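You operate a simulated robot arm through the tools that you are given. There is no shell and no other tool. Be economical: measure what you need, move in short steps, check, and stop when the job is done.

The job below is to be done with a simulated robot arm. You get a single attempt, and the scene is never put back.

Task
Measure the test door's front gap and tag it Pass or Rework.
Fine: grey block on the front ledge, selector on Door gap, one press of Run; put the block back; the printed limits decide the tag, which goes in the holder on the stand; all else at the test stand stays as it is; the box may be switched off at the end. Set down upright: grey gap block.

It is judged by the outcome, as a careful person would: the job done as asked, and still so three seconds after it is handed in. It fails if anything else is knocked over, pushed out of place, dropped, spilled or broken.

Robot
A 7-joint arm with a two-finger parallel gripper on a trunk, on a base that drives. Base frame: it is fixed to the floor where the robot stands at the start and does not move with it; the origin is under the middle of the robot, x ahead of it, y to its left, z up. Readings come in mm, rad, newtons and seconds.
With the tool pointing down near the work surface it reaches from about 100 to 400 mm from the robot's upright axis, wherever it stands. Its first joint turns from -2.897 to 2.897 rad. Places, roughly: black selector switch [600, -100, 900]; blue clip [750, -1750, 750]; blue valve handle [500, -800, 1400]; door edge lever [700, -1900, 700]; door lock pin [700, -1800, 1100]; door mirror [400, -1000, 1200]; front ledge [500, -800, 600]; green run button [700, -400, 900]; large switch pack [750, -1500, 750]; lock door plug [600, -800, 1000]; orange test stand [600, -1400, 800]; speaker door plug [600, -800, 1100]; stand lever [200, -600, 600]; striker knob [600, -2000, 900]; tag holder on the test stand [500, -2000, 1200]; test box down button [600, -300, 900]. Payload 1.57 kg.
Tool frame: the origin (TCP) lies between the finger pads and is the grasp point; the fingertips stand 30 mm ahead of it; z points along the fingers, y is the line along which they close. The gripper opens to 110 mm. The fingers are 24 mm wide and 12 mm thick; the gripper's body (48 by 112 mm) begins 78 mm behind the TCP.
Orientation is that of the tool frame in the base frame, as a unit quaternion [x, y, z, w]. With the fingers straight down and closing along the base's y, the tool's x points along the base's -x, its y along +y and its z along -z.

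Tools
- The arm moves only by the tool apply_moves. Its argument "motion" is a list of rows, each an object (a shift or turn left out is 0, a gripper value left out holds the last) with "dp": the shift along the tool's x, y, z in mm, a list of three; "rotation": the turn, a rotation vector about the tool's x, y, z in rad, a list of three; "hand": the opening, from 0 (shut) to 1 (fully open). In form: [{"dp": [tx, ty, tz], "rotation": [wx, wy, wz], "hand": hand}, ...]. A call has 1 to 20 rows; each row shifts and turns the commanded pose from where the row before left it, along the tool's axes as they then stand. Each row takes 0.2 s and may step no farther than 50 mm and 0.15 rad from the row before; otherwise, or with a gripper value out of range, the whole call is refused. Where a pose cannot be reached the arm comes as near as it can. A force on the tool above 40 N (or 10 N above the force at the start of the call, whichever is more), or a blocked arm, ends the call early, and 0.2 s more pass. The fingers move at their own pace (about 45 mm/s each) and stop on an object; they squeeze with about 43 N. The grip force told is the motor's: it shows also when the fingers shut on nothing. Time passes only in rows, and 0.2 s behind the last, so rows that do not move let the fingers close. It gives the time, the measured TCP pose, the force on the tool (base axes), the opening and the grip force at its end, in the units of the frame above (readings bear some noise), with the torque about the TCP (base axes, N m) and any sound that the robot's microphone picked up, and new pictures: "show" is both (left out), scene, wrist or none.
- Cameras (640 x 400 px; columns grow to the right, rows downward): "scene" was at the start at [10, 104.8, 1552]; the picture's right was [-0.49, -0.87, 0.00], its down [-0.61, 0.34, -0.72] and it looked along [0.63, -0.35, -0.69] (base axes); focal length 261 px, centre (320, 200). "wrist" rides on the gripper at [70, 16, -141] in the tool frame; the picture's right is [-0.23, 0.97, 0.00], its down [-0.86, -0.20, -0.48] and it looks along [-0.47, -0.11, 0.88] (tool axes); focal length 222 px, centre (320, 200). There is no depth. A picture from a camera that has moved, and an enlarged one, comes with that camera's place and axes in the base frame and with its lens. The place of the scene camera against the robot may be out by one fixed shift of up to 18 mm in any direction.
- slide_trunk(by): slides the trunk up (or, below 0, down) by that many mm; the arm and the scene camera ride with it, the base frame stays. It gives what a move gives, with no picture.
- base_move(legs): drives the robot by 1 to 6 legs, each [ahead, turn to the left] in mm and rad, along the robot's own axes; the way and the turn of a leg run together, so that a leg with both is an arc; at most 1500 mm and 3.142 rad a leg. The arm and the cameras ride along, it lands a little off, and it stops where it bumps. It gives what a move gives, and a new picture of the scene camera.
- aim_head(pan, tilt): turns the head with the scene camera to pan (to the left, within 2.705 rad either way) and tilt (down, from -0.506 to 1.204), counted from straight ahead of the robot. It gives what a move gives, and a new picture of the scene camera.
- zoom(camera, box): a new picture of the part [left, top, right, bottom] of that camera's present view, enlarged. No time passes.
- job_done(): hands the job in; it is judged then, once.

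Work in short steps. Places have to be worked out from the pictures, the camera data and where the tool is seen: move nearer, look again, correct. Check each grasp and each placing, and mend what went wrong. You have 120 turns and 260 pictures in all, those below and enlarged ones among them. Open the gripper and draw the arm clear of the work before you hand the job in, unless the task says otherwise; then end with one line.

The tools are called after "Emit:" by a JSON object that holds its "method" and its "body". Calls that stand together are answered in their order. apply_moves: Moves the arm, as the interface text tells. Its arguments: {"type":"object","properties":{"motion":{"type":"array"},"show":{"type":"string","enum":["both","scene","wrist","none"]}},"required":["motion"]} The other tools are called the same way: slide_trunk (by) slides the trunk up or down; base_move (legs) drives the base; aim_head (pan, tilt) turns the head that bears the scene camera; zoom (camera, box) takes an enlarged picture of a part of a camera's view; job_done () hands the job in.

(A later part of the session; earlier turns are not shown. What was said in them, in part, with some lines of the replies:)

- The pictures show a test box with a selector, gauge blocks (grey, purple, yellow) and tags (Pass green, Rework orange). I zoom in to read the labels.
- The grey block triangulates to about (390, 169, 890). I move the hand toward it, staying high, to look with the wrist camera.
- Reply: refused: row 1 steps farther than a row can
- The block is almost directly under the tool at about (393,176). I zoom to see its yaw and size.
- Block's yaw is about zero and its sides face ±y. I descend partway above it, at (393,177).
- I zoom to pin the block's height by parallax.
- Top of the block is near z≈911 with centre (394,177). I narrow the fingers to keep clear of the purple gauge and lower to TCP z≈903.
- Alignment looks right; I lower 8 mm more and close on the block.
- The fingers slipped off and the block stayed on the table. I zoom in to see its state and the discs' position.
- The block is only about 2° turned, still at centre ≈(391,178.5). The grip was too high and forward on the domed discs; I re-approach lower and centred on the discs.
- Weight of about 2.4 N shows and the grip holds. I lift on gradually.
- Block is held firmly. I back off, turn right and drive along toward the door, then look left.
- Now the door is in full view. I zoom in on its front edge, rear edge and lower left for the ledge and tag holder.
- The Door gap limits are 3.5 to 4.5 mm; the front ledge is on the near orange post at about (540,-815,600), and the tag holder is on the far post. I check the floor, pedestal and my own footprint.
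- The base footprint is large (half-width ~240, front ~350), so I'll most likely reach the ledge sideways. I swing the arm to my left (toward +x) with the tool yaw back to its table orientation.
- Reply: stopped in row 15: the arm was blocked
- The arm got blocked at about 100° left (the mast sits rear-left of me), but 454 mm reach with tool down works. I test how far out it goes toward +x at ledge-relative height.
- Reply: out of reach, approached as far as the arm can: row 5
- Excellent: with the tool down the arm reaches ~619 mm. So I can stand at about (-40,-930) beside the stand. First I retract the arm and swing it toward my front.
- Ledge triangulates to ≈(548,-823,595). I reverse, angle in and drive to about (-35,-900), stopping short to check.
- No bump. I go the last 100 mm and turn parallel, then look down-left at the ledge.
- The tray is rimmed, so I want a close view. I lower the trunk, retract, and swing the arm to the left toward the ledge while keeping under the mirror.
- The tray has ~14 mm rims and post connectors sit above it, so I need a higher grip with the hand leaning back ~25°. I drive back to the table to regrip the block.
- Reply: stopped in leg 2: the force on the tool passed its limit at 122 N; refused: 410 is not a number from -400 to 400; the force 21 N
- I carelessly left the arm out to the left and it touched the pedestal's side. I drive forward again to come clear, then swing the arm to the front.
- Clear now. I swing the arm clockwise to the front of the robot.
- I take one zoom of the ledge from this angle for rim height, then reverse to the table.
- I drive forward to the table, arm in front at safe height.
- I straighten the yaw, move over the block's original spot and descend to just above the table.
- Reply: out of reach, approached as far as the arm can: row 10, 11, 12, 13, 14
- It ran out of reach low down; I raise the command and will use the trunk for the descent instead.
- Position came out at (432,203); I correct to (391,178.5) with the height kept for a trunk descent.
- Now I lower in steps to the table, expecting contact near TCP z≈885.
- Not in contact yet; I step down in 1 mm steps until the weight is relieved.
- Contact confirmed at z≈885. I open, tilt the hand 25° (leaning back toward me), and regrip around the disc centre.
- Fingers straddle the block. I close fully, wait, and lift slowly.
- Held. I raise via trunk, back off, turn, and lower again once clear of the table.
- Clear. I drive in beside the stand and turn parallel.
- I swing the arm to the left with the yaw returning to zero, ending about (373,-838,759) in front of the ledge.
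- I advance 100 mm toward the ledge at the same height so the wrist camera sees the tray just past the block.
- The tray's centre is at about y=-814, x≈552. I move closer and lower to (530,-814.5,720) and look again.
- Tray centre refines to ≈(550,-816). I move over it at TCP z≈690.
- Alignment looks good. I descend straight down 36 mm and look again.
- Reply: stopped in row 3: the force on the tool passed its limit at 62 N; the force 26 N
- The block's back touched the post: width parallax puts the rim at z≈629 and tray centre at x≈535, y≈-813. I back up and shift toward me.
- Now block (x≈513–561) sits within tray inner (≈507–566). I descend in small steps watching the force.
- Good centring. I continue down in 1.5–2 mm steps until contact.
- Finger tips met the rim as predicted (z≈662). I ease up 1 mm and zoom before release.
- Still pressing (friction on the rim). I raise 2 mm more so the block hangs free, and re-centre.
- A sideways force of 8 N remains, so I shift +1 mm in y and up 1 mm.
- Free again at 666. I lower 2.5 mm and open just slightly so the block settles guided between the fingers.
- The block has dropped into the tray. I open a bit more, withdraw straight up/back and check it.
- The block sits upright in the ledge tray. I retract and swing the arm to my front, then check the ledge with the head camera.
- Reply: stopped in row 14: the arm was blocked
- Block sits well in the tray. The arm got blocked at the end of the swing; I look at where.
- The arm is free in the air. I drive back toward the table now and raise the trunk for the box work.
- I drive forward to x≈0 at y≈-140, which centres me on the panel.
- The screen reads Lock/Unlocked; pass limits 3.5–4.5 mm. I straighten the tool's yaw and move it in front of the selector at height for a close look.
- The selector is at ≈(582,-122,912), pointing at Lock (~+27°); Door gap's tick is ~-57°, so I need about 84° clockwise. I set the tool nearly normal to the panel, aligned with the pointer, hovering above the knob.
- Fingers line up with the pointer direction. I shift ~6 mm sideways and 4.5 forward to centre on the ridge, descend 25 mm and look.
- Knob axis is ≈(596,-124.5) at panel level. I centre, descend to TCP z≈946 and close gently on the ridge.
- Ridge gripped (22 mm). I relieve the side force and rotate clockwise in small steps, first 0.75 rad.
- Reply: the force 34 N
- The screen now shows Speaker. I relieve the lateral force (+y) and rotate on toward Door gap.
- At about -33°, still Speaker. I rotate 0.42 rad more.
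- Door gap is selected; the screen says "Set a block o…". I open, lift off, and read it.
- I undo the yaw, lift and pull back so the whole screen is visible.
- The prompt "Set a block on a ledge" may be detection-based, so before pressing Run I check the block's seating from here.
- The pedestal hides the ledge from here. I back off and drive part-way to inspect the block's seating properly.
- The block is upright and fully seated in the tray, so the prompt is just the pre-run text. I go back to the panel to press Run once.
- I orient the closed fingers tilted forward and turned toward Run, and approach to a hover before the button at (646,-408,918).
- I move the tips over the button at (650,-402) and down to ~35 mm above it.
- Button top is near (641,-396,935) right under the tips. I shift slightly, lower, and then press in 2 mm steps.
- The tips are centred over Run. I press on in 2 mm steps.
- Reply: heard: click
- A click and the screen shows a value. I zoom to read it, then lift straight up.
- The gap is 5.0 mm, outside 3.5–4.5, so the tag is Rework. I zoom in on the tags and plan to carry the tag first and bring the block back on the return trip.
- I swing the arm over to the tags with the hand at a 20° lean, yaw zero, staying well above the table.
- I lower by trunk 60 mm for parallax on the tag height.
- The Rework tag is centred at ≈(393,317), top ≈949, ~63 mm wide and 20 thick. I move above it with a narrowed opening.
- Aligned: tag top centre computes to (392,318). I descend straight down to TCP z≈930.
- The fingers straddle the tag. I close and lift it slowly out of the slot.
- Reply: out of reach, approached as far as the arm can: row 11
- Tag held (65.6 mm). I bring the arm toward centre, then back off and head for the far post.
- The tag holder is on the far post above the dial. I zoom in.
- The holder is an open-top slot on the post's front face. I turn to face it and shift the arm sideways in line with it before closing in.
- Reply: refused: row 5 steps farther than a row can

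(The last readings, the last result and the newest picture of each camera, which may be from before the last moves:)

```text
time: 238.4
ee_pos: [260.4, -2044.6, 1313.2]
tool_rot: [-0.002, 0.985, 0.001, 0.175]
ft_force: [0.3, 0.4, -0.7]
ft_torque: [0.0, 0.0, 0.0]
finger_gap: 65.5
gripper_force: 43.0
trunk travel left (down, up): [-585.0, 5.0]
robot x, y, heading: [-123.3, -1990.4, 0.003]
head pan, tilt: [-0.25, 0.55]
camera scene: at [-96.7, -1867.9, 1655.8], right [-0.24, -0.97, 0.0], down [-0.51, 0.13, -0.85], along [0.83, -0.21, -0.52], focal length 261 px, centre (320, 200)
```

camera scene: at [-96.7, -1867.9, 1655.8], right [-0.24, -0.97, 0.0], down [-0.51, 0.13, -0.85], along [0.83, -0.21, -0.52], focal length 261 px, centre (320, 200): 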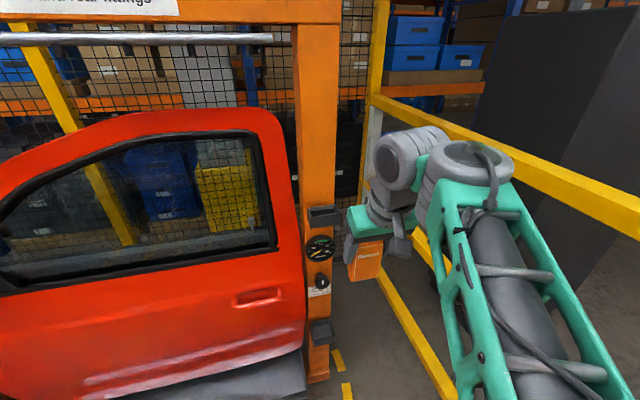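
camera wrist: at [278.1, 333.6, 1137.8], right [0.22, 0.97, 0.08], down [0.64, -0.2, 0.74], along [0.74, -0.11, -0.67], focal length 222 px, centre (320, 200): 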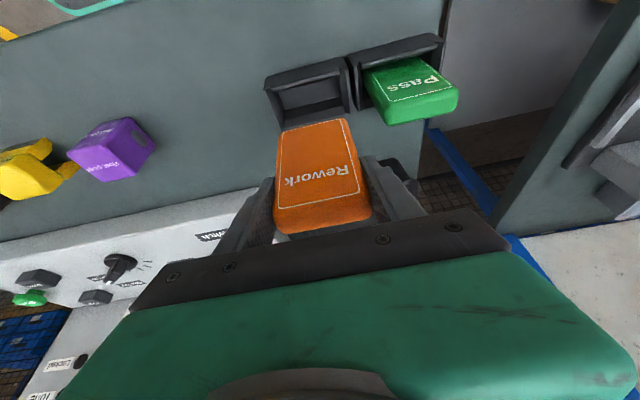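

Slot top triangulates to ≈(519,-2033,1220). I drive 110 mm closer and view with the wrist camera.

Emit:
{"method": "base_move", "body": {"legs": [[110, 0]]}}

Emit:
{"method": "apply_moves", "body": {"motion": [{"dp": [0, 5, 0]}, {"dp": [0, 0, 0]}], "show": "wrist"}}

Emit:
{"method": "zoom", "body": {"camera": "scene", "box": [280, 160, 480, 360]}}

```text
time: 239.6
ee_pos: [370.0, -2045.0, 1311.6]
tool_rot: [-0.003, 0.985, 0.002, 0.174]
ft_force: [-0.1, -0.1, -0.3]
ft_torque: [0.04, 0.01, -0.02]
finger_gap: 65.4
gripper_force: 42.5
trunk travel left (down, up): [-585.0, 5.0]
robot x, y, heading: [-13.4, -1992.0, 0.002]
head pan, tilt: [-0.25, 0.55]
camera scene: at [13.0, -1867.6, 1655.8], right [-0.24, -0.97, 0.0], down [-0.51, 0.13, -0.85], along [0.83, -0.21, -0.52], focal length 261 px, centre (320, 200)
```

scene: 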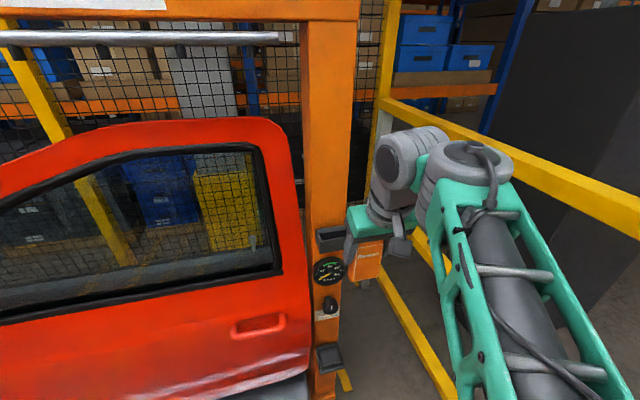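

```text
time: 240.2
ee_pos: [370.4, -2039.8, 1312.7]
tool_rot: [-0.002, 0.985, 0.001, 0.174]
ft_force: [0.3, -0.3, -1.8]
ft_torque: [-0.01, -0.02, 0.03]
finger_gap: 65.6
gripper_force: 42.9
trunk travel left (down, up): [-585.0, 5.0]
robot x, y, heading: [-12.8, -1994.0, 0.004]
head pan, tilt: [-0.25, 0.55]
camera wrist: at [254.8, -2024.3, 1421.1], right [0.21, 0.97, 0.08], down [0.64, -0.2, 0.74], along [0.74, -0.1, -0.67], focal length 222 px, centre (320, 200)
```

wrist: 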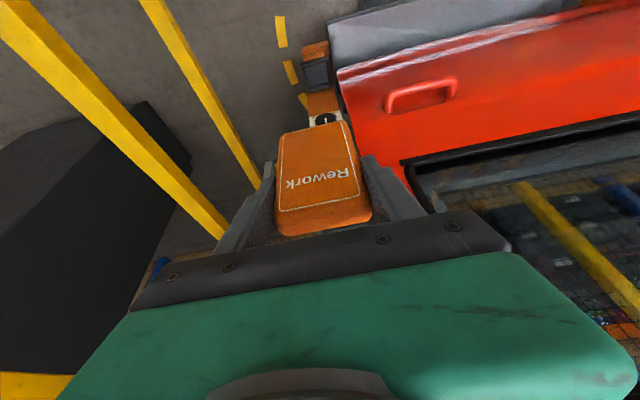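

```text
2.00 times, centred on (380, 260) of scene
camera zoom: at [11.6, -1867.6, 1655.8], right [-0.24, -0.97, 0.0], down [-0.51, 0.13, -0.85], along [0.83, -0.21, -0.52], focal length 522 px, centre (200, 80)
```

zoom: 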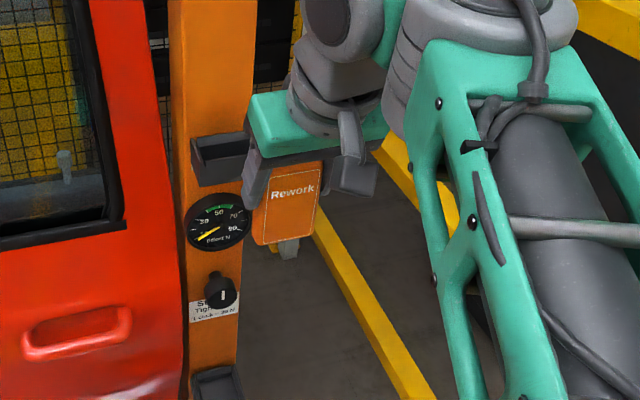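

The scene camera sees both tag and holder; the tag's predicted pixel matches within ~4 px, so the head camera is well calibrated here. I zoom on the holder.

Emit:
{"method": "zoom", "body": {"camera": "scene", "box": [300, 200, 400, 300]}}

```text
4.00 times, centred on (350, 250) of scene
camera zoom: at [11.6, -1867.6, 1655.8], right [-0.24, -0.97, 0.0], down [-0.51, 0.13, -0.85], along [0.83, -0.21, -0.52], focal length 1044 px, centre (200, 0)
```

zoom: 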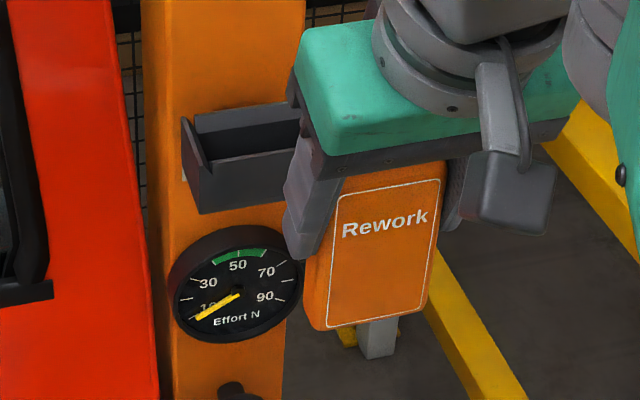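

Slot computes to x≈496–532, y≈-1991…-2066, wall top ≈1235, floor ≈1203. I raise a bit and advance to x=480.

Emit:
{"method": "apply_moves", "body": {"motion": [{"dp": [-4.8, 0, -13]}, {"dp": [-34.4, 3.7, 12.6]}, {"dp": [-34.4, 3.7, 12.6]}, {"dp": [-34.4, 3.7, 12.6]}, {"dp": [0, 0, 0]}], "show": "scene"}}

Emit:
{"method": "zoom", "body": {"camera": "scene", "box": [290, 160, 390, 260]}}

```text
time: 241.4
ee_pos: [481.2, -2030.6, 1327.0]
tool_rot: [-0.003, 0.985, 0.001, 0.174]
ft_force: [0.1, 0.7, -1.4]
ft_torque: [0.0, 0.0, 0.0]
finger_gap: 65.4
gripper_force: 43.3
trunk travel left (down, up): [-585.0, 5.0]
robot x, y, heading: [-14.1, -1990.4, 0.003]
head pan, tilt: [-0.25, 0.55]
camera scene: at [11.4, -1867.6, 1655.8], right [-0.24, -0.97, 0.0], down [-0.51, 0.13, -0.85], along [0.83, -0.21, -0.52], focal length 261 px, centre (320, 200)
```

scene: 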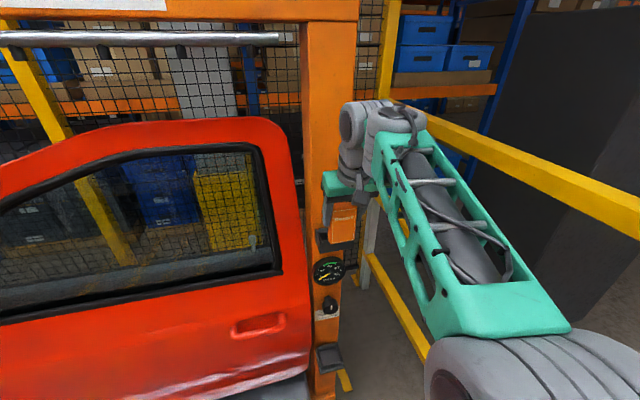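

```text
4.00 times, centred on (340, 210) of scene
camera zoom: at [11.4, -1867.6, 1655.8], right [-0.24, -0.97, 0.0], down [-0.51, 0.13, -0.85], along [0.83, -0.21, -0.52], focal length 1044 px, centre (240, 160)
```

zoom: 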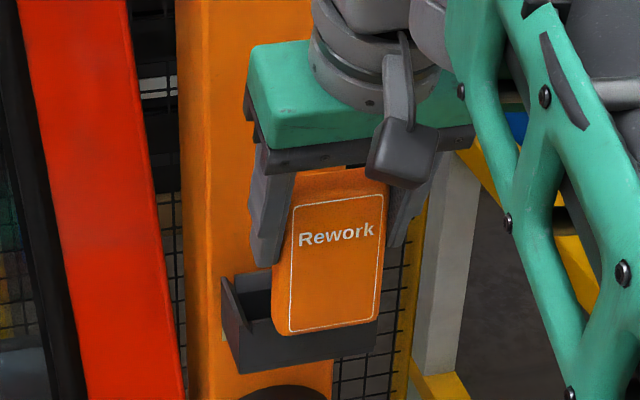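

Lateral alignment agrees within ~2 mm. I advance to x=514, y=-2028.5 above the slot.

Emit:
{"method": "apply_moves", "body": {"motion": [{"dp": [-15.5, 1, 5.7]}, {"dp": [-15.5, 1, 5.7]}, {"dp": [0, 0, 0]}], "show": "wrist"}}

Emit:
{"method": "zoom", "body": {"camera": "scene", "box": [290, 160, 390, 260]}}

```text
time: 242.2
ee_pos: [513.4, -2026.7, 1326.1]
tool_rot: [-0.002, 0.985, 0.001, 0.173]
ft_force: [-1.0, 1.2, -0.8]
ft_torque: [-0.01, 0.01, -0.04]
finger_gap: 65.6
gripper_force: 43.1
trunk travel left (down, up): [-585.0, 5.0]
robot x, y, heading: [-13.0, -1990.3, 0.005]
head pan, tilt: [-0.25, 0.55]
camera wrist: at [398.7, -2011.3, 1434.5], right [0.21, 0.97, 0.08], down [0.64, -0.2, 0.74], along [0.74, -0.1, -0.67], focal length 222 px, centre (320, 200)
```

wrist: 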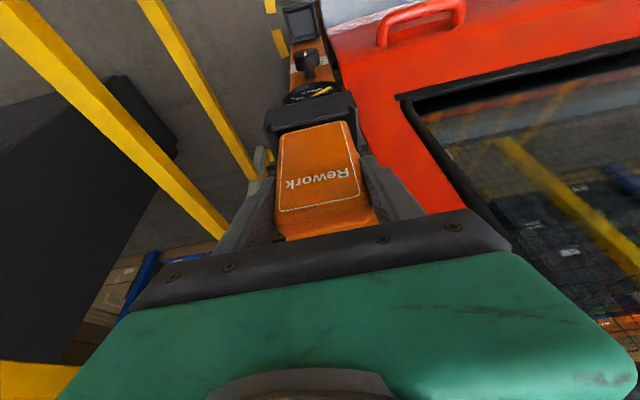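

```text
4.00 times, centred on (340, 210) of scene
camera zoom: at [11.6, -1867.6, 1655.8], right [-0.24, -0.97, 0.0], down [-0.51, 0.13, -0.85], along [0.83, -0.21, -0.52], focal length 1044 px, centre (240, 160)
```

zoom: 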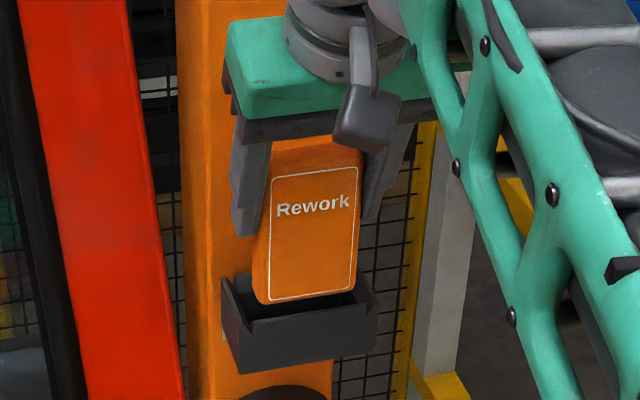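

In the image the tag may still be a bit toward me; I zoom the wrist view to see the slot's front wall relative to the tag's bottom edge.

Emit:
{"method": "zoom", "body": {"camera": "wrist", "box": [240, 60, 400, 180]}}

```text
3.33 times, centred on (320, 120) of wrist
camera zoom: at [398.7, -2011.3, 1434.5], right [0.21, 0.97, 0.08], down [0.64, -0.2, 0.74], along [0.74, -0.1, -0.67], focal length 740 px, centre (320, 467)
```

zoom: 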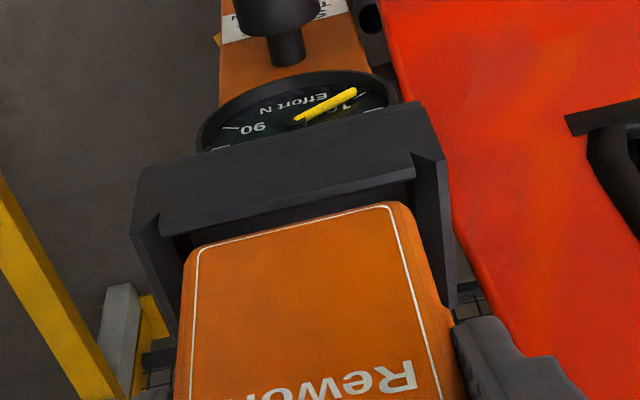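

The wrist view shows the tag bottom just at the front wall's line; it needs ~9 mm more +x and ~1.7 mm toward -y. I correct and lower 20 mm.

Emit:
{"method": "apply_moves", "body": {"motion": [{"dp": [-8.5, -1.7, 3.1]}, {"dp": [3.4, 0, 9.4]}, {"dp": [3.4, 0, 9.4]}, {"dp": [0, 0, 0]}], "show": "wrist"}}

Emit:
{"method": "zoom", "body": {"camera": "wrist", "box": [240, 60, 400, 180]}}

Emit:
{"method": "zoom", "body": {"camera": "scene", "box": [290, 160, 390, 260]}}

```text
time: 243.2
ee_pos: [523.5, -2027.4, 1307.1]
tool_rot: [-0.003, 0.985, 0.002, 0.174]
ft_force: [4.2, 0.0, 1.1]
ft_torque: [0.08, -0.2, -0.1]
finger_gap: 65.3
gripper_force: 43.1
trunk travel left (down, up): [-585.0, 5.0]
robot x, y, heading: [-14.7, -1993.8, 0.001]
head pan, tilt: [-0.25, 0.55]
camera wrist: at [407.7, -2012.2, 1415.2], right [0.21, 0.97, 0.08], down [0.64, -0.2, 0.74], along [0.74, -0.1, -0.66], focal length 222 px, centre (320, 200)
```

wrist: 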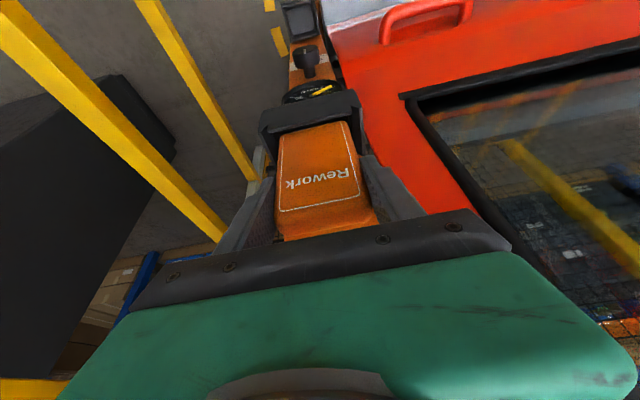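

```text
3.33 times, centred on (320, 120) of wrist
camera zoom: at [407.7, -2012.2, 1415.2], right [0.21, 0.97, 0.08], down [0.64, -0.2, 0.74], along [0.74, -0.1, -0.66], focal length 740 px, centre (320, 467)
```

zoom: 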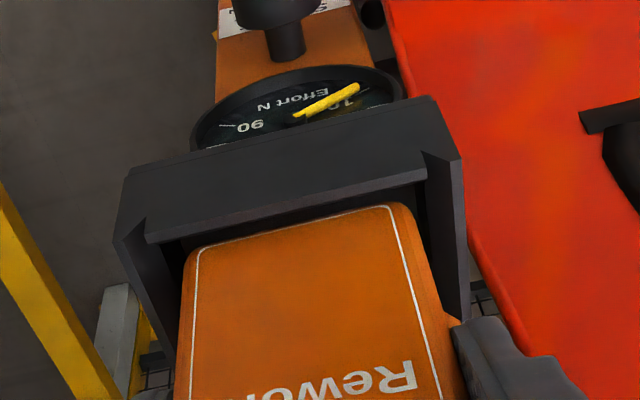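

```text
4.00 times, centred on (340, 210) of scene
camera zoom: at [12.0, -1867.6, 1655.9], right [-0.24, -0.97, 0.0], down [-0.51, 0.13, -0.85], along [0.83, -0.21, -0.52], focal length 1044 px, centre (240, 160)
```

zoom: 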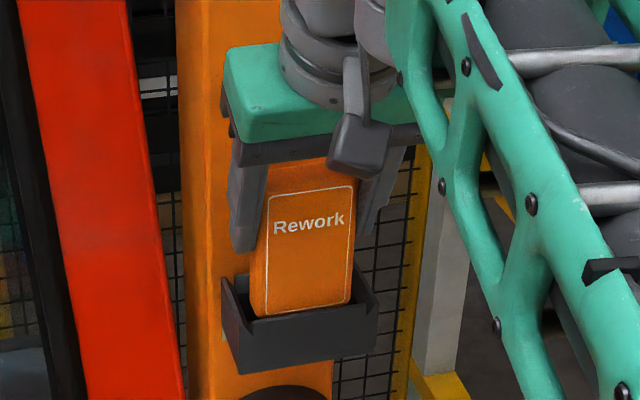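

A small +x force hints the tag brushes the front wall; I shift 4 mm further in and continue down in small steps.

Emit:
{"method": "apply_moves", "body": {"motion": [{"dp": [-3.8, -0.7, 1.4]}, {"dp": [1.4, 0, 3.8]}, {"dp": [1.4, 0, 3.8]}, {"dp": [1.4, 0, 3.8]}, {"dp": [0, 0, 0]}], "show": "none"}}

Emit:
{"method": "zoom", "body": {"camera": "scene", "box": [290, 160, 390, 260]}}

```text
time: 244.4
ee_pos: [524.8, -2027.9, 1293.9]
tool_rot: [-0.002, 0.985, 0.002, 0.173]
ft_force: [-0.1, -0.8, -1.5]
ft_torque: [-0.01, -0.01, 0.0]
finger_gap: 65.7
gripper_force: 43.1
trunk travel left (down, up): [-585.0, 5.0]
robot x, y, heading: [-15.7, -1993.3, 0.003]
head pan, tilt: [-0.25, 0.55]
```

```text
4.00 times, centred on (340, 210) of scene
camera zoom: at [11.6, -1867.6, 1655.8], right [-0.24, -0.97, 0.0], down [-0.51, 0.13, -0.85], along [0.83, -0.21, -0.52], focal length 1044 px, centre (240, 160)
```

zoom: 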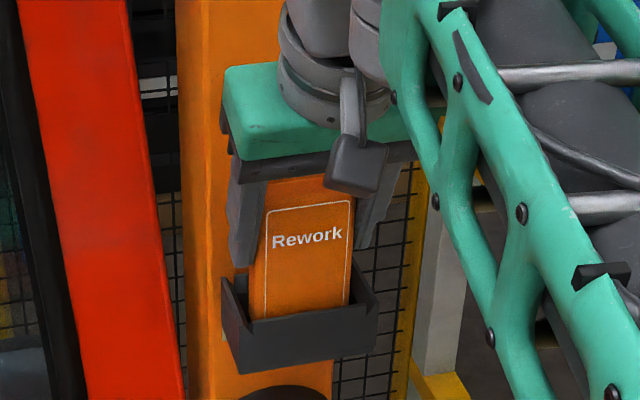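

The front wall now hides the tag's bottom: it is inside the slot, with no side force. I continue down until it touches the floor.

Emit:
{"method": "apply_moves", "body": {"motion": [{"dp": [1, 0, 2.8]}, {"dp": [1, 0, 2.8]}, {"dp": [0.7, 0, 1.9]}, {"dp": [0.7, 0, 1.9]}, {"dp": [0.7, 0, 1.9]}, {"dp": [0, 0, 0]}], "show": "none"}}

Emit:
{"method": "zoom", "body": {"camera": "scene", "box": [290, 160, 390, 260]}}

```text
time: 245.8
ee_pos: [526.7, -2026.5, 1281.8]
tool_rot: [-0.002, 0.985, 0.001, 0.173]
ft_force: [0.3, 0.4, -1.4]
ft_torque: [0.01, 0.02, 0.02]
finger_gap: 65.3
gripper_force: 43.0
trunk travel left (down, up): [-585.0, 5.0]
robot x, y, heading: [-14.2, -1992.5, 0.006]
head pan, tilt: [-0.25, 0.55]
```

```text
4.00 times, centred on (340, 210) of scene
camera zoom: at [11.7, -1867.6, 1655.8], right [-0.24, -0.97, 0.0], down [-0.51, 0.13, -0.85], along [0.83, -0.21, -0.52], focal length 1044 px, centre (240, 160)
```

zoom: 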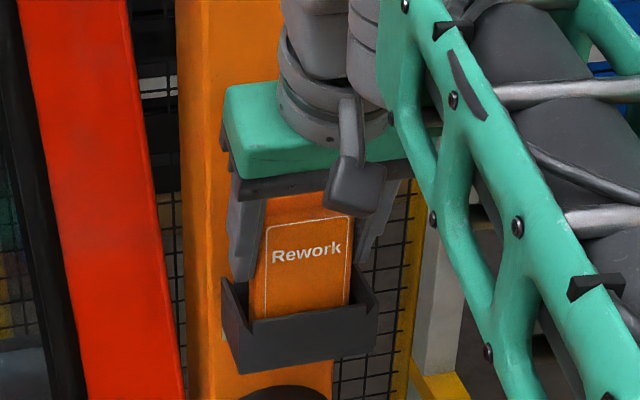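

Emit:
{"method": "apply_moves", "body": {"motion": [{"dp": [0.7, 0, 1.9]}, {"dp": [0.7, 0, 1.9]}, {"dp": [0.35, 0, 0.95]}, {"dp": [0, 0, 0]}], "show": "none"}}

```text
time: 246.8
ee_pos: [525.2, -2026.5, 1281.8]
tool_rot: [-0.003, 0.984, 0.001, 0.177]
ft_force: [0.1, -0.2, 19.0]
ft_torque: [-0.47, 0.03, 0.04]
finger_gap: 65.2
gripper_force: 43.1
trunk travel left (down, up): [-585.0, 5.0]
robot x, y, heading: [-11.2, -1988.2, 0.005]
head pan, tilt: [-0.25, 0.55]
```

Contact at z≈1281. I ease up 1.5 mm, release gently and withdraw along the hand axis.

Emit:
{"method": "apply_moves", "body": {"motion": [{"dp": [-0.6, 0, -1.6]}, {"hand": 0.63}, {"hand": 0.66}, {"hand": 0.7}, {"dp": [0, 0, 0]}], "show": "none"}}

Emit:
{"method": "zoom", "body": {"camera": "scene", "box": [290, 160, 390, 260]}}

```text
time: 248.0
ee_pos: [525.9, -2027.8, 1279.1]
tool_rot: [-0.003, 0.985, 0.003, 0.174]
ft_force: [-0.8, 1.1, 0.1]
ft_torque: [0.0, 0.03, 0.0]
finger_gap: 76.9
gripper_force: 0.0
trunk travel left (down, up): [-585.0, 5.0]
robot x, y, heading: [-11.1, -1989.0, 0.006]
head pan, tilt: [-0.25, 0.55]
```

```text
4.00 times, centred on (340, 210) of scene
camera zoom: at [11.6, -1867.6, 1655.8], right [-0.24, -0.97, 0.0], down [-0.51, 0.13, -0.85], along [0.83, -0.21, -0.52], focal length 1044 px, centre (240, 160)
```

zoom: 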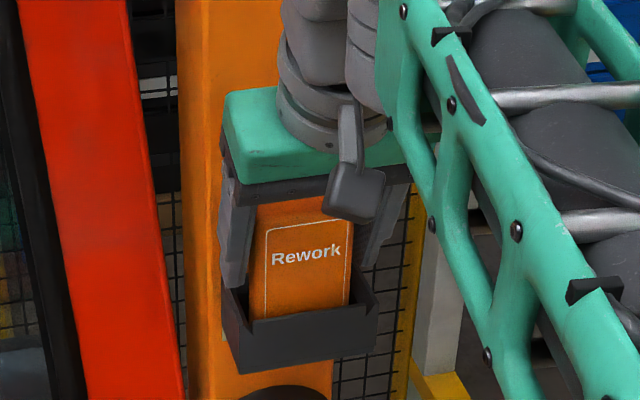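

The tag stands in the holder. I withdraw the hand upward along its axis and back, then check.

Emit:
{"method": "apply_moves", "body": {"motion": [{"dp": [0, 0, -15]}, {"dp": [0, 0, -25]}, {"dp": [0, 0, -40]}, {"dp": [10, 0, -40]}, {"dp": [45, 0, 0]}, {"dp": [45, 0, 0]}, {"dp": [45, 0, 10]}, {"dp": [0, 0, 0]}], "show": "none"}}

Emit:
{"method": "zoom", "body": {"camera": "scene", "box": [280, 150, 420, 290]}}

```text
time: 249.8
ee_pos: [351.9, -2029.7, 1331.4]
tool_rot: [-0.004, 0.985, 0.002, 0.173]
ft_force: [-0.3, 1.0, 0.3]
ft_torque: [0.05, -0.04, -0.01]
finger_gap: 77.0
gripper_force: 0.2
trunk travel left (down, up): [-585.0, 5.0]
robot x, y, heading: [-15.9, -1990.3, -0.002]
head pan, tilt: [-0.25, 0.55]
```

```text
2.86 times, centred on (350, 220) of scene
camera zoom: at [11.5, -1867.6, 1655.8], right [-0.24, -0.97, 0.0], down [-0.51, 0.13, -0.85], along [0.83, -0.21, -0.52], focal length 746 px, centre (234, 143)
```

zoom: 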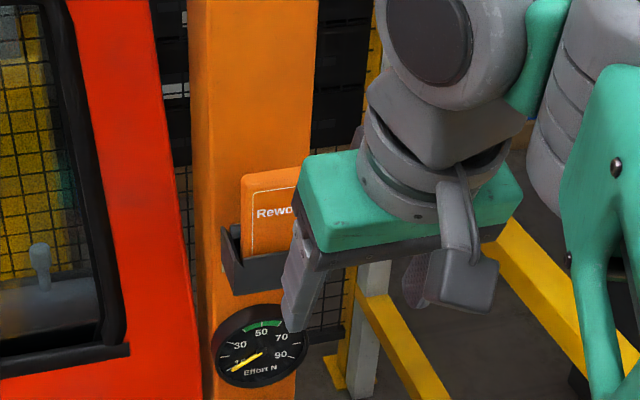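

The Rework tag stays in the holder. Now I fetch the block: back off, reverse along the aisle, lower the trunk and set the arm to the same carry pose used before.

Emit:
{"method": "base_move", "body": {"legs": [[-330, 0], [0, -1.569], [-1000, 0], [-943, 0], [0, 0.367]]}}

Emit:
{"method": "slide_trunk", "body": {"by": -235}}

Emit:
{"method": "slide_trunk", "body": {"by": -200}}

Emit:
{"method": "apply_moves", "body": {"motion": [{"rotation": [0, -0.086, 0]}, {"dp": [6.7, 38, 18.5]}, {"dp": [6.7, 38, 18.5]}, {"dp": [6.7, 38, 18.5]}, {"dp": [6.7, 38, 18.5]}, {"dp": [6.7, 38, 18.5]}, {"dp": [6.7, 38, 18.5]}, {"dp": [6.7, 38, 18.5]}, {"dp": [0, 0, 0]}], "show": "none"}}

```text
time: 266.2
ee_pos: [-296.4, -418.9, 1331.4]
tool_rot: [0.55, 0.817, -0.096, 0.145]
ft_force: [0.2, 0.7, 1.0]
ft_torque: [0.04, 0.0, 0.03]
finger_gap: 77.0
gripper_force: 0.0
trunk travel left (down, up): [-585.0, 5.0]
robot x, y, heading: [-398.9, -67.1, -1.188]
head pan, tilt: [-0.25, 0.55]
camera scene: at [-264.5, -50.7, 1655.8], right [-0.99, -0.13, 0.0], down [-0.07, 0.52, -0.85], along [0.11, -0.84, -0.52], focal length 261 px, centre (320, 200)
```

scene: 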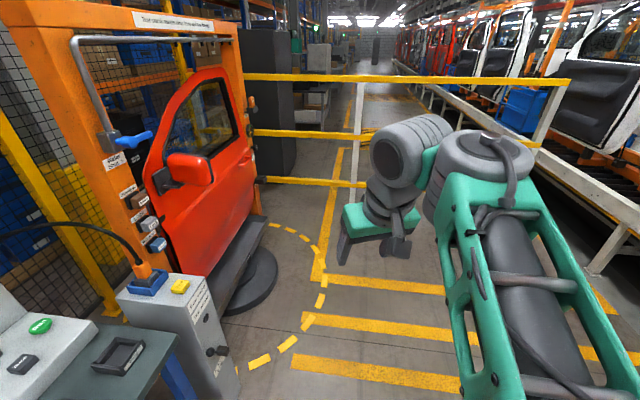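

```text
time: 268.6
ee_pos: [-296.9, -419.1, 1094.2]
tool_rot: [0.55, 0.817, -0.096, 0.145]
ft_force: [0.0, 0.1, -0.3]
ft_torque: [0.01, 0.01, 0.02]
finger_gap: 77.3
gripper_force: 0.0
trunk travel left (down, up): [-350.0, 240.0]
robot x, y, heading: [-397.1, -62.4, -1.187]
head pan, tilt: [-0.25, 0.55]
```

```text
time: 270.8
ee_pos: [-296.9, -418.2, 895.4]
tool_rot: [0.549, 0.817, -0.096, 0.145]
ft_force: [-0.5, -0.2, -0.3]
ft_torque: [-0.01, 0.0, 0.0]
finger_gap: 76.9
gripper_force: 0.1
trunk travel left (down, up): [-150.0, 440.0]
robot x, y, heading: [-398.1, -63.5, -1.188]
head pan, tilt: [-0.25, 0.55]
```

```text
time: 272.8
ee_pos: [-43.9, -330.3, 759.9]
tool_rot: [0.545, 0.81, -0.119, 0.181]
ft_force: [0.5, 0.0, -0.1]
ft_torque: [-0.03, 0.04, 0.05]
finger_gap: 77.1
gripper_force: 0.1
trunk travel left (down, up): [-150.0, 440.0]
robot x, y, heading: [-395.1, -66.0, -1.186]
head pan, tilt: [-0.25, 0.55]
```

I drive to the ledge stance and swing the arm in with the same rows as before.

Emit:
{"method": "base_move", "body": {"legs": [[0, 0.052], [891, 0], [0, -0.335]]}}

Emit:
{"method": "apply_moves", "body": {"motion": [{"dp": [20.7, 29.8, -9.7], "rotation": [-0.0516, 0, -0.1105]}, {"dp": [20.7, 29.8, -9.7], "rotation": [-0.0516, 0, -0.1105]}, {"dp": [18.3, 30.7, -8.5], "rotation": [-0.0516, 0, -0.1105]}, {"dp": [18.3, 30.7, -8.5], "rotation": [-0.0516, 0, -0.1105]}, {"dp": [15.9, 31.6, -7.4], "rotation": [-0.0516, 0, -0.1105]}, {"dp": [15.9, 31.6, -7.4], "rotation": [-0.0516, 0, -0.1105]}, {"dp": [13.6, 32.2, -6.3], "rotation": [-0.0516, 0, -0.1105]}, {"dp": [13.6, 32.2, -6.3], "rotation": [-0.0516, 0, -0.1105]}, {"dp": [11.2, 32.7, -5.2], "rotation": [-0.0516, 0, -0.1105]}, {"dp": [11.2, 32.7, -5.2], "rotation": [-0.0516, 0, -0.1105]}, {"dp": [8.9, 33.1, -4.1], "rotation": [-0.0516, 0, -0.1105]}, {"dp": [8.9, 33.1, -4.1], "rotation": [-0.0516, 0, -0.1105]}, {"dp": [0, 0, 0]}], "show": "none"}}

```text
time: 279.0
ee_pos: [238.3, -1224.6, 760.4]
tool_rot: [0.656, 0.723, -0.145, 0.161]
ft_force: [0.9, 0.3, 1.0]
ft_torque: [-0.02, -0.01, 0.0]
finger_gap: 77.1
gripper_force: 0.1
trunk travel left (down, up): [-150.0, 440.0]
robot x, y, heading: [-25.9, -870.2, -1.478]
head pan, tilt: [-0.25, 0.55]
camera scene: at [110.0, -895.1, 1220.8], right [-0.99, 0.15, 0.0], down [0.08, 0.52, -0.85], along [-0.13, -0.84, -0.52], focal length 261 px, centre (320, 200)
```

scene: 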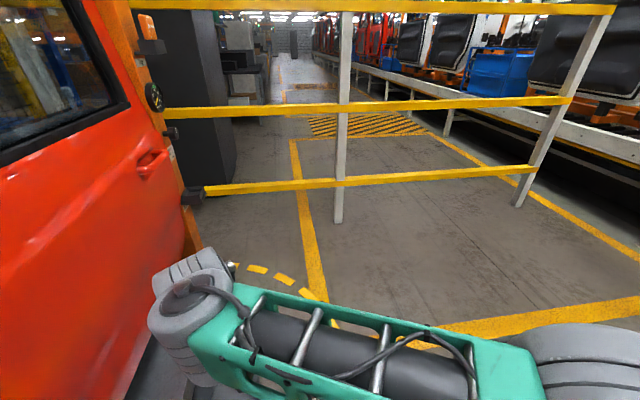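

```text
time: 281.8
ee_pos: [374.6, -834.9, 759.7]
tool_rot: [0.004, 0.976, 0.0, 0.218]
ft_force: [0.1, -0.7, -0.4]
ft_torque: [-0.01, -0.04, -0.02]
finger_gap: 77.0
gripper_force: 0.0
trunk travel left (down, up): [-150.0, 440.0]
robot x, y, heading: [-24.0, -871.6, -1.481]
head pan, tilt: [-0.25, 0.55]
```

Same pose as before. I go to (446,-812,800) where I had a clear wrist view of the block.

Emit:
{"method": "apply_moves", "body": {"motion": [{"dp": [-40.6, 11.5, -3.1], "rotation": [0, 0, 0.008]}, {"dp": [-40.6, 11.5, -3.1]}, {"dp": [0, 0, 0]}], "show": "none"}}

Emit:
{"method": "zoom", "body": {"camera": "wrist", "box": [260, 70, 400, 200]}}

```text
time: 282.6
ee_pos: [445.6, -813.6, 800.7]
tool_rot: [0.009, 0.976, 0.0, 0.219]
ft_force: [0.2, 0.6, -0.1]
ft_torque: [0.0, 0.01, -0.01]
finger_gap: 77.0
gripper_force: 0.0
trunk travel left (down, up): [-150.0, 440.0]
robot x, y, heading: [-23.9, -869.5, -1.477]
head pan, tilt: [-0.25, 0.55]
```

```text
3.08 times, centred on (330, 135) of wrist
camera zoom: at [321.3, -796.0, 898.9], right [0.22, 0.97, 0.1], down [0.57, -0.21, 0.8], along [0.79, -0.12, -0.6], focal length 684 px, centre (289, 400)
```

zoom: 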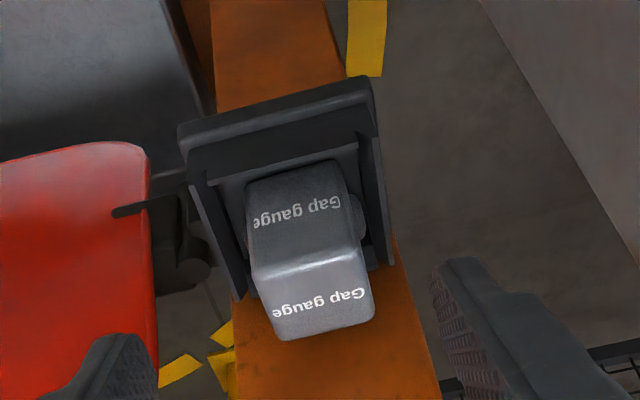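

Block centre ≈(540,-811). I approach along the hand axis to TCP (531,-811,664), close fully, and lift a few mm slowly.

Emit:
{"method": "apply_moves", "body": {"motion": [{"dp": [-19.4, 2.6, 10], "rotation": [0, 0, -0.018]}, {"dp": [0, 0, 40]}, {"dp": [0, 0, 40]}, {"dp": [0, 0, 40]}, {"dp": [0, 0, 18]}, {"dp": [0, 0, 8]}, {"dp": [0, 0, 3.5]}, {"hand": 0}, {"hand": 0}, {"hand": 0}, {"hand": 0}, {"hand": 0}, {"hand": 0}, {"dp": [-0.8, 0, -1.8]}, {"dp": [-0.8, 0, -1.8]}, {"dp": [-1.3, 0, -2.7]}, {"dp": [-1.3, 0, -2.7]}, {"dp": [0, 0, 0]}], "show": "wrist"}}

```text
time: 286.4
ee_pos: [530.9, -810.9, 674.8]
tool_rot: [0.0, 0.976, -0.001, 0.218]
ft_force: [-0.1, 0.4, -1.9]
ft_torque: [0.0, 0.05, -0.03]
finger_gap: 58.9
gripper_force: 43.3
trunk travel left (down, up): [-150.0, 440.0]
robot x, y, heading: [-26.7, -868.4, -1.478]
head pan, tilt: [-0.25, 0.55]
camera wrist: at [407.1, -795.6, 771.3], right [0.21, 0.97, 0.09], down [0.57, -0.2, 0.8], along [0.8, -0.11, -0.6], focal length 222 px, centre (320, 200)
```

wrist: 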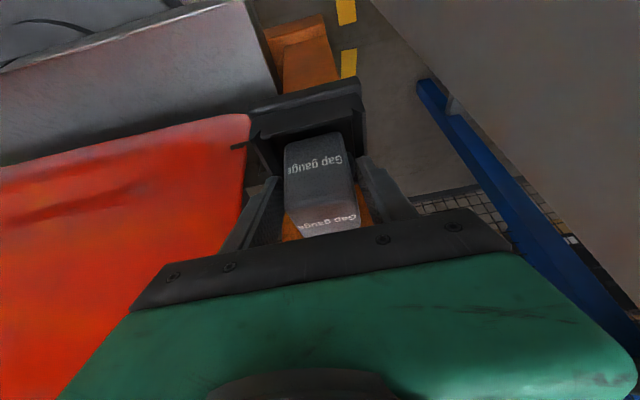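

Held (58.9 mm, ~1.9 N). I lift gently clear of the tray, retract, then swing slowly to my front.

Emit:
{"method": "apply_moves", "body": {"motion": [{"dp": [-2.1, 0, -4.5]}, {"dp": [-2.5, 0, -5.4]}, {"dp": [-3.4, 0, -7.2]}, {"dp": [-4.2, 0, -9]}, {"dp": [-5, 0, -11]}, {"dp": [-5, 0, -11]}, {"dp": [-5, 0, -11]}, {"dp": [-5, 0, -11]}, {"dp": [14, -1, -6.5]}, {"dp": [18, -2, -8.5]}, {"dp": [18, -2, -8.5]}, {"dp": [18, -2, -8.5]}, {"dp": [18, -2, -8.5]}, {"dp": [18, 0, -8.5]}, {"dp": [10, 0, -4.5]}, {"dp": [0, 0, 0]}], "show": "wrist"}}

Emit:
{"method": "apply_moves", "body": {"motion": [{"dp": [-2.3, -34.3, 1], "rotation": [0.0339, 0, 0.0725]}, {"dp": [-2.3, -34.3, 1], "rotation": [0.0339, 0, 0.0725]}, {"dp": [-2.3, -34.3, 1], "rotation": [0.0339, 0, 0.0725]}, {"dp": [-2.3, -34.3, 1], "rotation": [0.0339, 0, 0.0725]}, {"dp": [-2.3, -34.3, 1], "rotation": [0.0339, 0, 0.0725]}, {"dp": [-2.3, -34.3, 1], "rotation": [0.0339, 0, 0.0725]}, {"dp": [-2.3, -34.3, 1], "rotation": [0.0339, 0, 0.0725]}, {"dp": [-2.3, -34.3, 1], "rotation": [0.0339, 0, 0.0725]}, {"dp": [-2.3, -34.3, 1], "rotation": [0.0339, 0, 0.0725]}, {"dp": [-2.3, -34.3, 1], "rotation": [0.0339, 0, 0.0725]}, {"dp": [-2.3, -34.3, 1], "rotation": [0.0339, 0, 0.0725]}, {"dp": [-2.3, -34.3, 1], "rotation": [0.0339, 0, 0.0725]}, {"dp": [-2.3, -34.3, 1], "rotation": [0.0339, 0, 0.0725]}, {"dp": [0, 0, 0]}], "show": "none"}}

```text
time: 289.8
ee_pos: [405.1, -821.5, 750.4]
tool_rot: [-0.001, 0.976, 0.0, 0.218]
ft_force: [-0.3, 0.0, -2.2]
ft_torque: [-0.02, 0.04, 0.03]
finger_gap: 59.2
gripper_force: 42.9
trunk travel left (down, up): [-150.0, 440.0]
robot x, y, heading: [-20.7, -872.0, -1.476]
head pan, tilt: [-0.25, 0.55]
camera wrist: at [280.7, -805.5, 848.9], right [0.21, 0.97, 0.09], down [0.57, -0.2, 0.8], along [0.8, -0.11, -0.6], focal length 222 px, centre (320, 200)
```

wrist: 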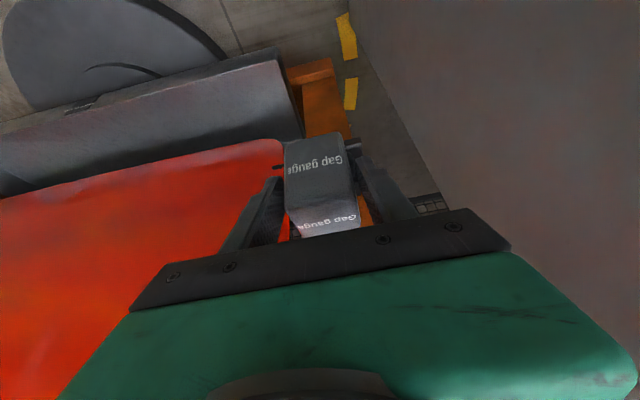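

```text
time: 292.8
ee_pos: [233.8, -1213.4, 750.0]
tool_rot: [0.485, 0.847, -0.108, 0.19]
ft_force: [0.3, 1.0, -2.0]
ft_torque: [0.04, -0.01, 0.02]
finger_gap: 59.4
gripper_force: 43.3
trunk travel left (down, up): [-150.0, 440.0]
robot x, y, heading: [-23.6, -874.0, -1.475]
head pan, tilt: [-0.25, 0.55]
```

Still held. I drive back to the table: reverse, turn, raise the trunk and move in.

Emit:
{"method": "base_move", "body": {"legs": [[0, 0.28], [-880, 0], [0, 1.195]]}}

Emit:
{"method": "slide_trunk", "body": {"by": 235}}

Emit:
{"method": "base_move", "body": {"legs": [[340, 0]]}}

```text
time: 301.4
ee_pos: [16.9, 175.8, 750.4]
tool_rot: [-0.215, 0.952, 0.048, 0.212]
ft_force: [0.2, -0.3, -2.1]
ft_torque: [-0.02, 0.03, -0.02]
finger_gap: 59.3
gripper_force: 43.0
trunk travel left (down, up): [-150.0, 440.0]
robot x, y, heading: [-347.3, -51.4, 0.007]
head pan, tilt: [-0.25, 0.55]
camera scene: at [-322.6, 72.6, 1220.8], right [-0.24, -0.97, 0.0], down [-0.51, 0.12, -0.85], along [0.83, -0.2, -0.52], focal length 261 px, centre (320, 200)
```

scene: 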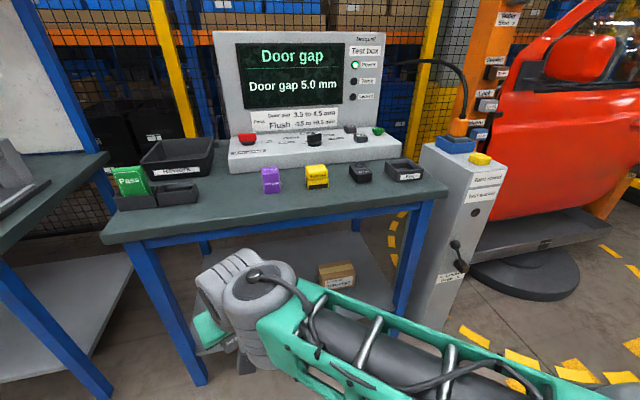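

```text
time: 303.8
ee_pos: [16.6, 175.3, 984.4]
tool_rot: [-0.214, 0.952, 0.048, 0.213]
ft_force: [0.8, -0.3, -2.5]
ft_torque: [0.0, -0.01, 0.03]
finger_gap: 59.1
gripper_force: 43.0
trunk travel left (down, up): [-385.0, 205.0]
robot x, y, heading: [-348.0, -51.1, 0.006]
head pan, tilt: [-0.25, 0.55]
```

```text
time: 306.1
ee_pos: [361.7, 181.2, 985.4]
tool_rot: [-0.216, 0.952, 0.048, 0.213]
ft_force: [0.3, 0.0, -2.3]
ft_torque: [-0.04, 0.02, 0.0]
finger_gap: 59.1
gripper_force: 42.6
trunk travel left (down, up): [-385.0, 205.0]
robot x, y, heading: [0.2, -48.6, 0.008]
head pan, tilt: [-0.25, 0.55]
camera scene: at [23.1, 76.1, 1455.8], right [-0.24, -0.97, 0.0], down [-0.51, 0.12, -0.85], along [0.83, -0.2, -0.52], focal length 261 px, centre (320, 200)
```

scene: 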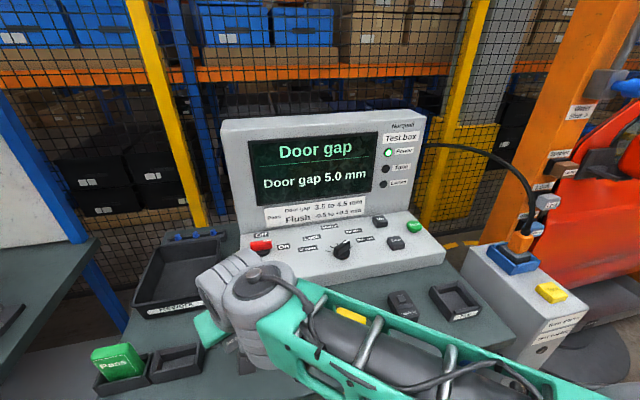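

I straighten the yaw, move over the original spot (TCP ≈(384,178.5)) and lower to z≈920.

Emit:
{"method": "apply_moves", "body": {"motion": [{"rotation": [0.063, 0, 0.1345]}, {"rotation": [0.063, 0, 0.1345]}, {"rotation": [0.063, 0, 0.1345]}, {"dp": [2.5, -1, 22.7]}, {"dp": [2.5, -1, 22.7]}, {"dp": [2.5, -1, 22.7]}, {"dp": [0, 0, 0]}], "show": "wrist"}}

```text
time: 307.7
ee_pos: [384.3, 178.7, 920.2]
tool_rot: [-0.001, 0.976, 0.001, 0.218]
ft_force: [-0.3, 0.2, -1.4]
ft_torque: [0.0, -0.01, -0.01]
finger_gap: 59.2
gripper_force: 43.1
trunk travel left (down, up): [-385.0, 205.0]
robot x, y, heading: [-3.0, -50.4, 0.009]
head pan, tilt: [-0.25, 0.55]
camera wrist: at [259.9, 193.0, 1019.0], right [0.2, 0.97, 0.1], down [0.57, -0.2, 0.8], along [0.8, -0.11, -0.6], focal length 222 px, centre (320, 200)
```

wrist: 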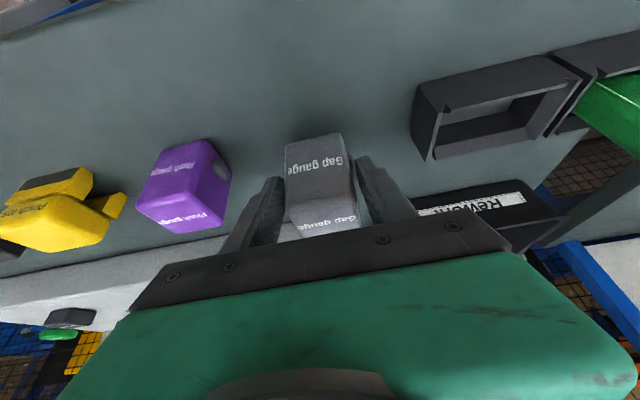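

I lower to about 902, then read the force.

Emit:
{"method": "apply_moves", "body": {"motion": [{"dp": [2.1, 0, 4.5]}, {"dp": [2.1, 0, 4.5]}, {"dp": [0.85, 0, 1.8]}, {"dp": [0.85, 0, 1.8]}, {"dp": [0.85, 0, 1.8]}, {"dp": [0.85, 0, 1.8]}, {"dp": [0, 0, 0]}], "show": "none"}}

Emit:
{"method": "apply_moves", "body": {"motion": [{"dp": [0.6, 0, 1.4]}, {"dp": [0.6, 0, 1.4]}, {"dp": [0, 0, 0]}], "show": "none"}}

```text
time: 309.3
ee_pos: [384.0, 177.4, 901.8]
tool_rot: [0.001, 0.976, 0.001, 0.219]
ft_force: [-0.2, -0.3, -2.2]
ft_torque: [0.01, 0.03, 0.01]
finger_gap: 59.1
gripper_force: 43.1
trunk travel left (down, up): [-385.0, 205.0]
robot x, y, heading: [-1.5, -45.1, 0.016]
head pan, tilt: [-0.25, 0.55]
```

```text
time: 310.1
ee_pos: [383.0, 177.5, 899.1]
tool_rot: [0.001, 0.976, 0.001, 0.218]
ft_force: [0.0, -0.4, -2.1]
ft_torque: [0.0, 0.02, 0.0]
finger_gap: 59.0
gripper_force: 43.0
trunk travel left (down, up): [-385.0, 205.0]
robot x, y, heading: [-2.7, -46.1, 0.015]
head pan, tilt: [-0.25, 0.55]
```

No contact yet at 899; I continue in 1.5 mm steps.

Emit:
{"method": "apply_moves", "body": {"motion": [{"dp": [0.6, 0, 1.4]}, {"dp": [0.6, 0, 1.4]}, {"dp": [0, 0, 0]}], "show": "none"}}

Emit:
{"method": "apply_moves", "body": {"motion": [{"dp": [0.6, 0, 1.4]}, {"dp": [0, 0, 0]}], "show": "wrist"}}

```text
time: 310.9
ee_pos: [383.8, 177.0, 895.3]
tool_rot: [0.0, 0.976, 0.001, 0.218]
ft_force: [-0.4, 0.3, -1.7]
ft_torque: [0.01, 0.03, -0.01]
finger_gap: 59.2
gripper_force: 42.5
trunk travel left (down, up): [-385.0, 205.0]
robot x, y, heading: [-1.3, -46.4, 0.012]
head pan, tilt: [-0.25, 0.55]
```

```text
time: 311.5
ee_pos: [383.6, 176.8, 895.2]
tool_rot: [0.0, 0.976, 0.001, 0.218]
ft_force: [-0.8, 1.0, -0.6]
ft_torque: [-0.05, 0.0, 0.05]
finger_gap: 59.1
gripper_force: 42.7
trunk travel left (down, up): [-385.0, 205.0]
robot x, y, heading: [-1.1, -49.6, 0.017]
head pan, tilt: [-0.25, 0.55]
camera wrist: at [259.9, 192.8, 992.9], right [0.2, 0.97, 0.1], down [0.57, -0.2, 0.8], along [0.8, -0.11, -0.6], focal length 222 px, centre (320, 200)
```

wrist: 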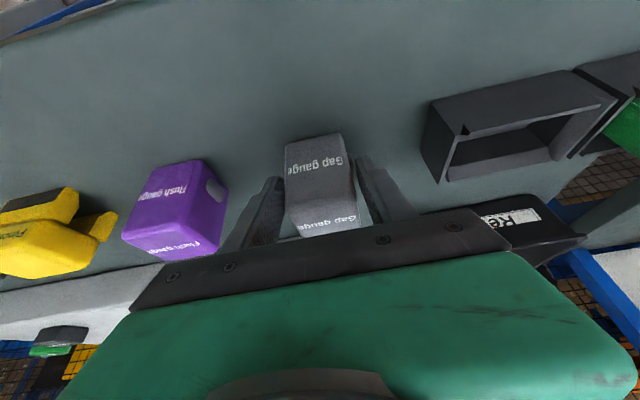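

Weight is being relieved, so the block is touching. One more millimetre, then I open gently and withdraw along the hand axis.

Emit:
{"method": "apply_moves", "body": {"motion": [{"dp": [0.6, 0, 1.3]}, {"dp": [0, 0, 0]}, {"hand": 0.56}, {"hand": 0.6}, {"hand": 0.7}, {"hand": 0.7}, {"dp": [0, 0, -20]}, {"dp": [0, 0, -40]}, {"dp": [0, 0, -40]}, {"dp": [0, 0, -45]}, {"dp": [0, 0, 0]}], "show": "wrist"}}

Emit:
{"method": "zoom", "body": {"camera": "wrist", "box": [230, 60, 430, 200]}}

```text
time: 313.9
ee_pos: [321.8, 178.5, 1027.7]
tool_rot: [0.0, 0.976, 0.001, 0.218]
ft_force: [-0.3, -0.7, -0.1]
ft_torque: [0.04, -0.01, 0.02]
finger_gap: 77.1
gripper_force: 0.0
trunk travel left (down, up): [-385.0, 205.0]
robot x, y, heading: [-0.8, -45.4, 0.011]
head pan, tilt: [-0.25, 0.55]
camera wrist: at [197.1, 193.4, 1126.0], right [0.21, 0.97, 0.1], down [0.57, -0.2, 0.8], along [0.8, -0.11, -0.6], focal length 222 px, centre (320, 200)
```

wrist: 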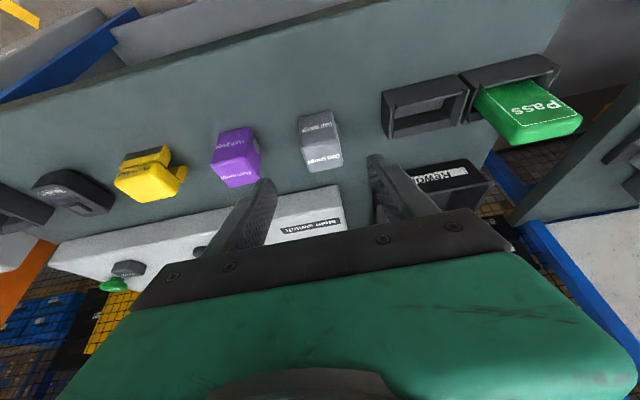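

```text
2.86 times, centred on (330, 130) of wrist
camera zoom: at [197.1, 193.4, 1126.0], right [0.21, 0.97, 0.1], down [0.57, -0.2, 0.8], along [0.8, -0.11, -0.6], focal length 635 px, centre (291, 400)
```

zoom: 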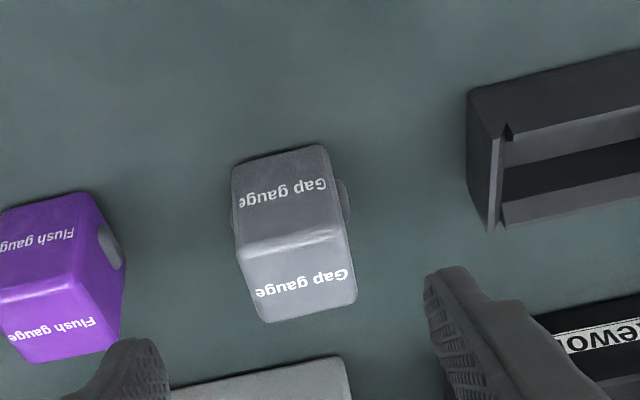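

The gap block stands upright back at its spot beside the Flush gauge. I draw the arm a little further clear and take a final look.

Emit:
{"method": "apply_moves", "body": {"motion": [{"dp": [0, 0, -40]}, {"dp": [0, 0, -40]}, {"dp": [0, 0, 0]}], "show": "scene"}}

Emit:
{"method": "base_move", "body": {"legs": [[-250, 0]]}}

```text
time: 314.7
ee_pos: [288.5, 177.1, 1099.0]
tool_rot: [0.0, 0.976, 0.001, 0.218]
ft_force: [-0.2, 0.5, -0.4]
ft_torque: [-0.02, 0.04, 0.03]
finger_gap: 76.9
gripper_force: 0.1
trunk travel left (down, up): [-385.0, 205.0]
robot x, y, heading: [1.4, -45.4, 0.009]
head pan, tilt: [-0.25, 0.55]
camera scene: at [23.0, 76.0, 1455.8], right [-0.24, -0.97, 0.0], down [-0.51, 0.12, -0.85], along [0.83, -0.2, -0.52], focal length 261 px, centre (320, 200)
```

scene: 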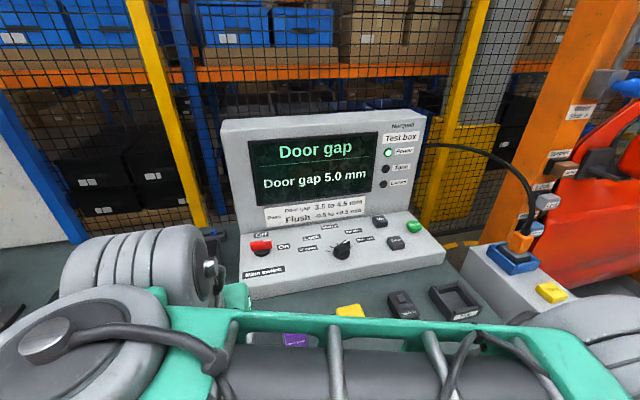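

```text
time: 316.5
ee_pos: [38.4, 174.8, 1099.3]
tool_rot: [-0.001, 0.976, 0.001, 0.219]
ft_force: [-0.2, -0.1, -0.5]
ft_torque: [0.0, 0.01, -0.02]
finger_gap: 77.2
gripper_force: 0.1
trunk travel left (down, up): [-385.0, 205.0]
robot x, y, heading: [-249.9, -49.9, 0.015]
head pan, tilt: [-0.25, 0.55]
camera scene: at [-226.7, 72.9, 1455.8], right [-0.23, -0.97, 0.0], down [-0.51, 0.12, -0.85], along [0.83, -0.2, -0.52], focal length 261 px, centre (320, 200)
```

scene: 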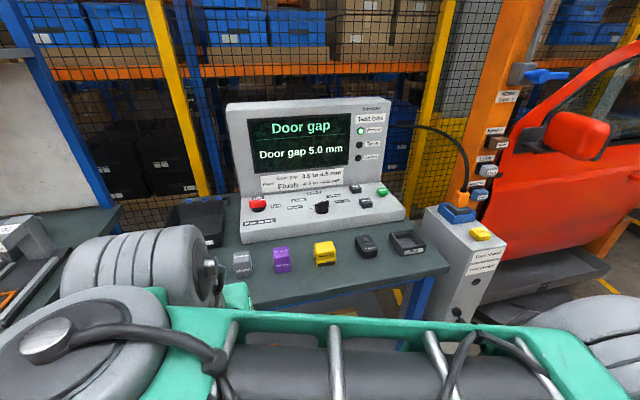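

The grey block is back upright in line with the other gauges, the screen holds the 5.0 mm reading, the Rework tag is in the holder, and the arm is clear with the gripper open. I hand the job in.

Emit:
{"method": "job_done", "body": {}}

```text
The job is handed in.
```

The door gap measured 5.0 mm, outside the printed 3.5–4.5 mm, so the Rework tag is in the holder on the stand; the grey block is back upright about 8 mm from where it started, Run was pressed once, the test box is still on, and the arm bumped the side of the pedestal once while driving, with nothing seen to move.
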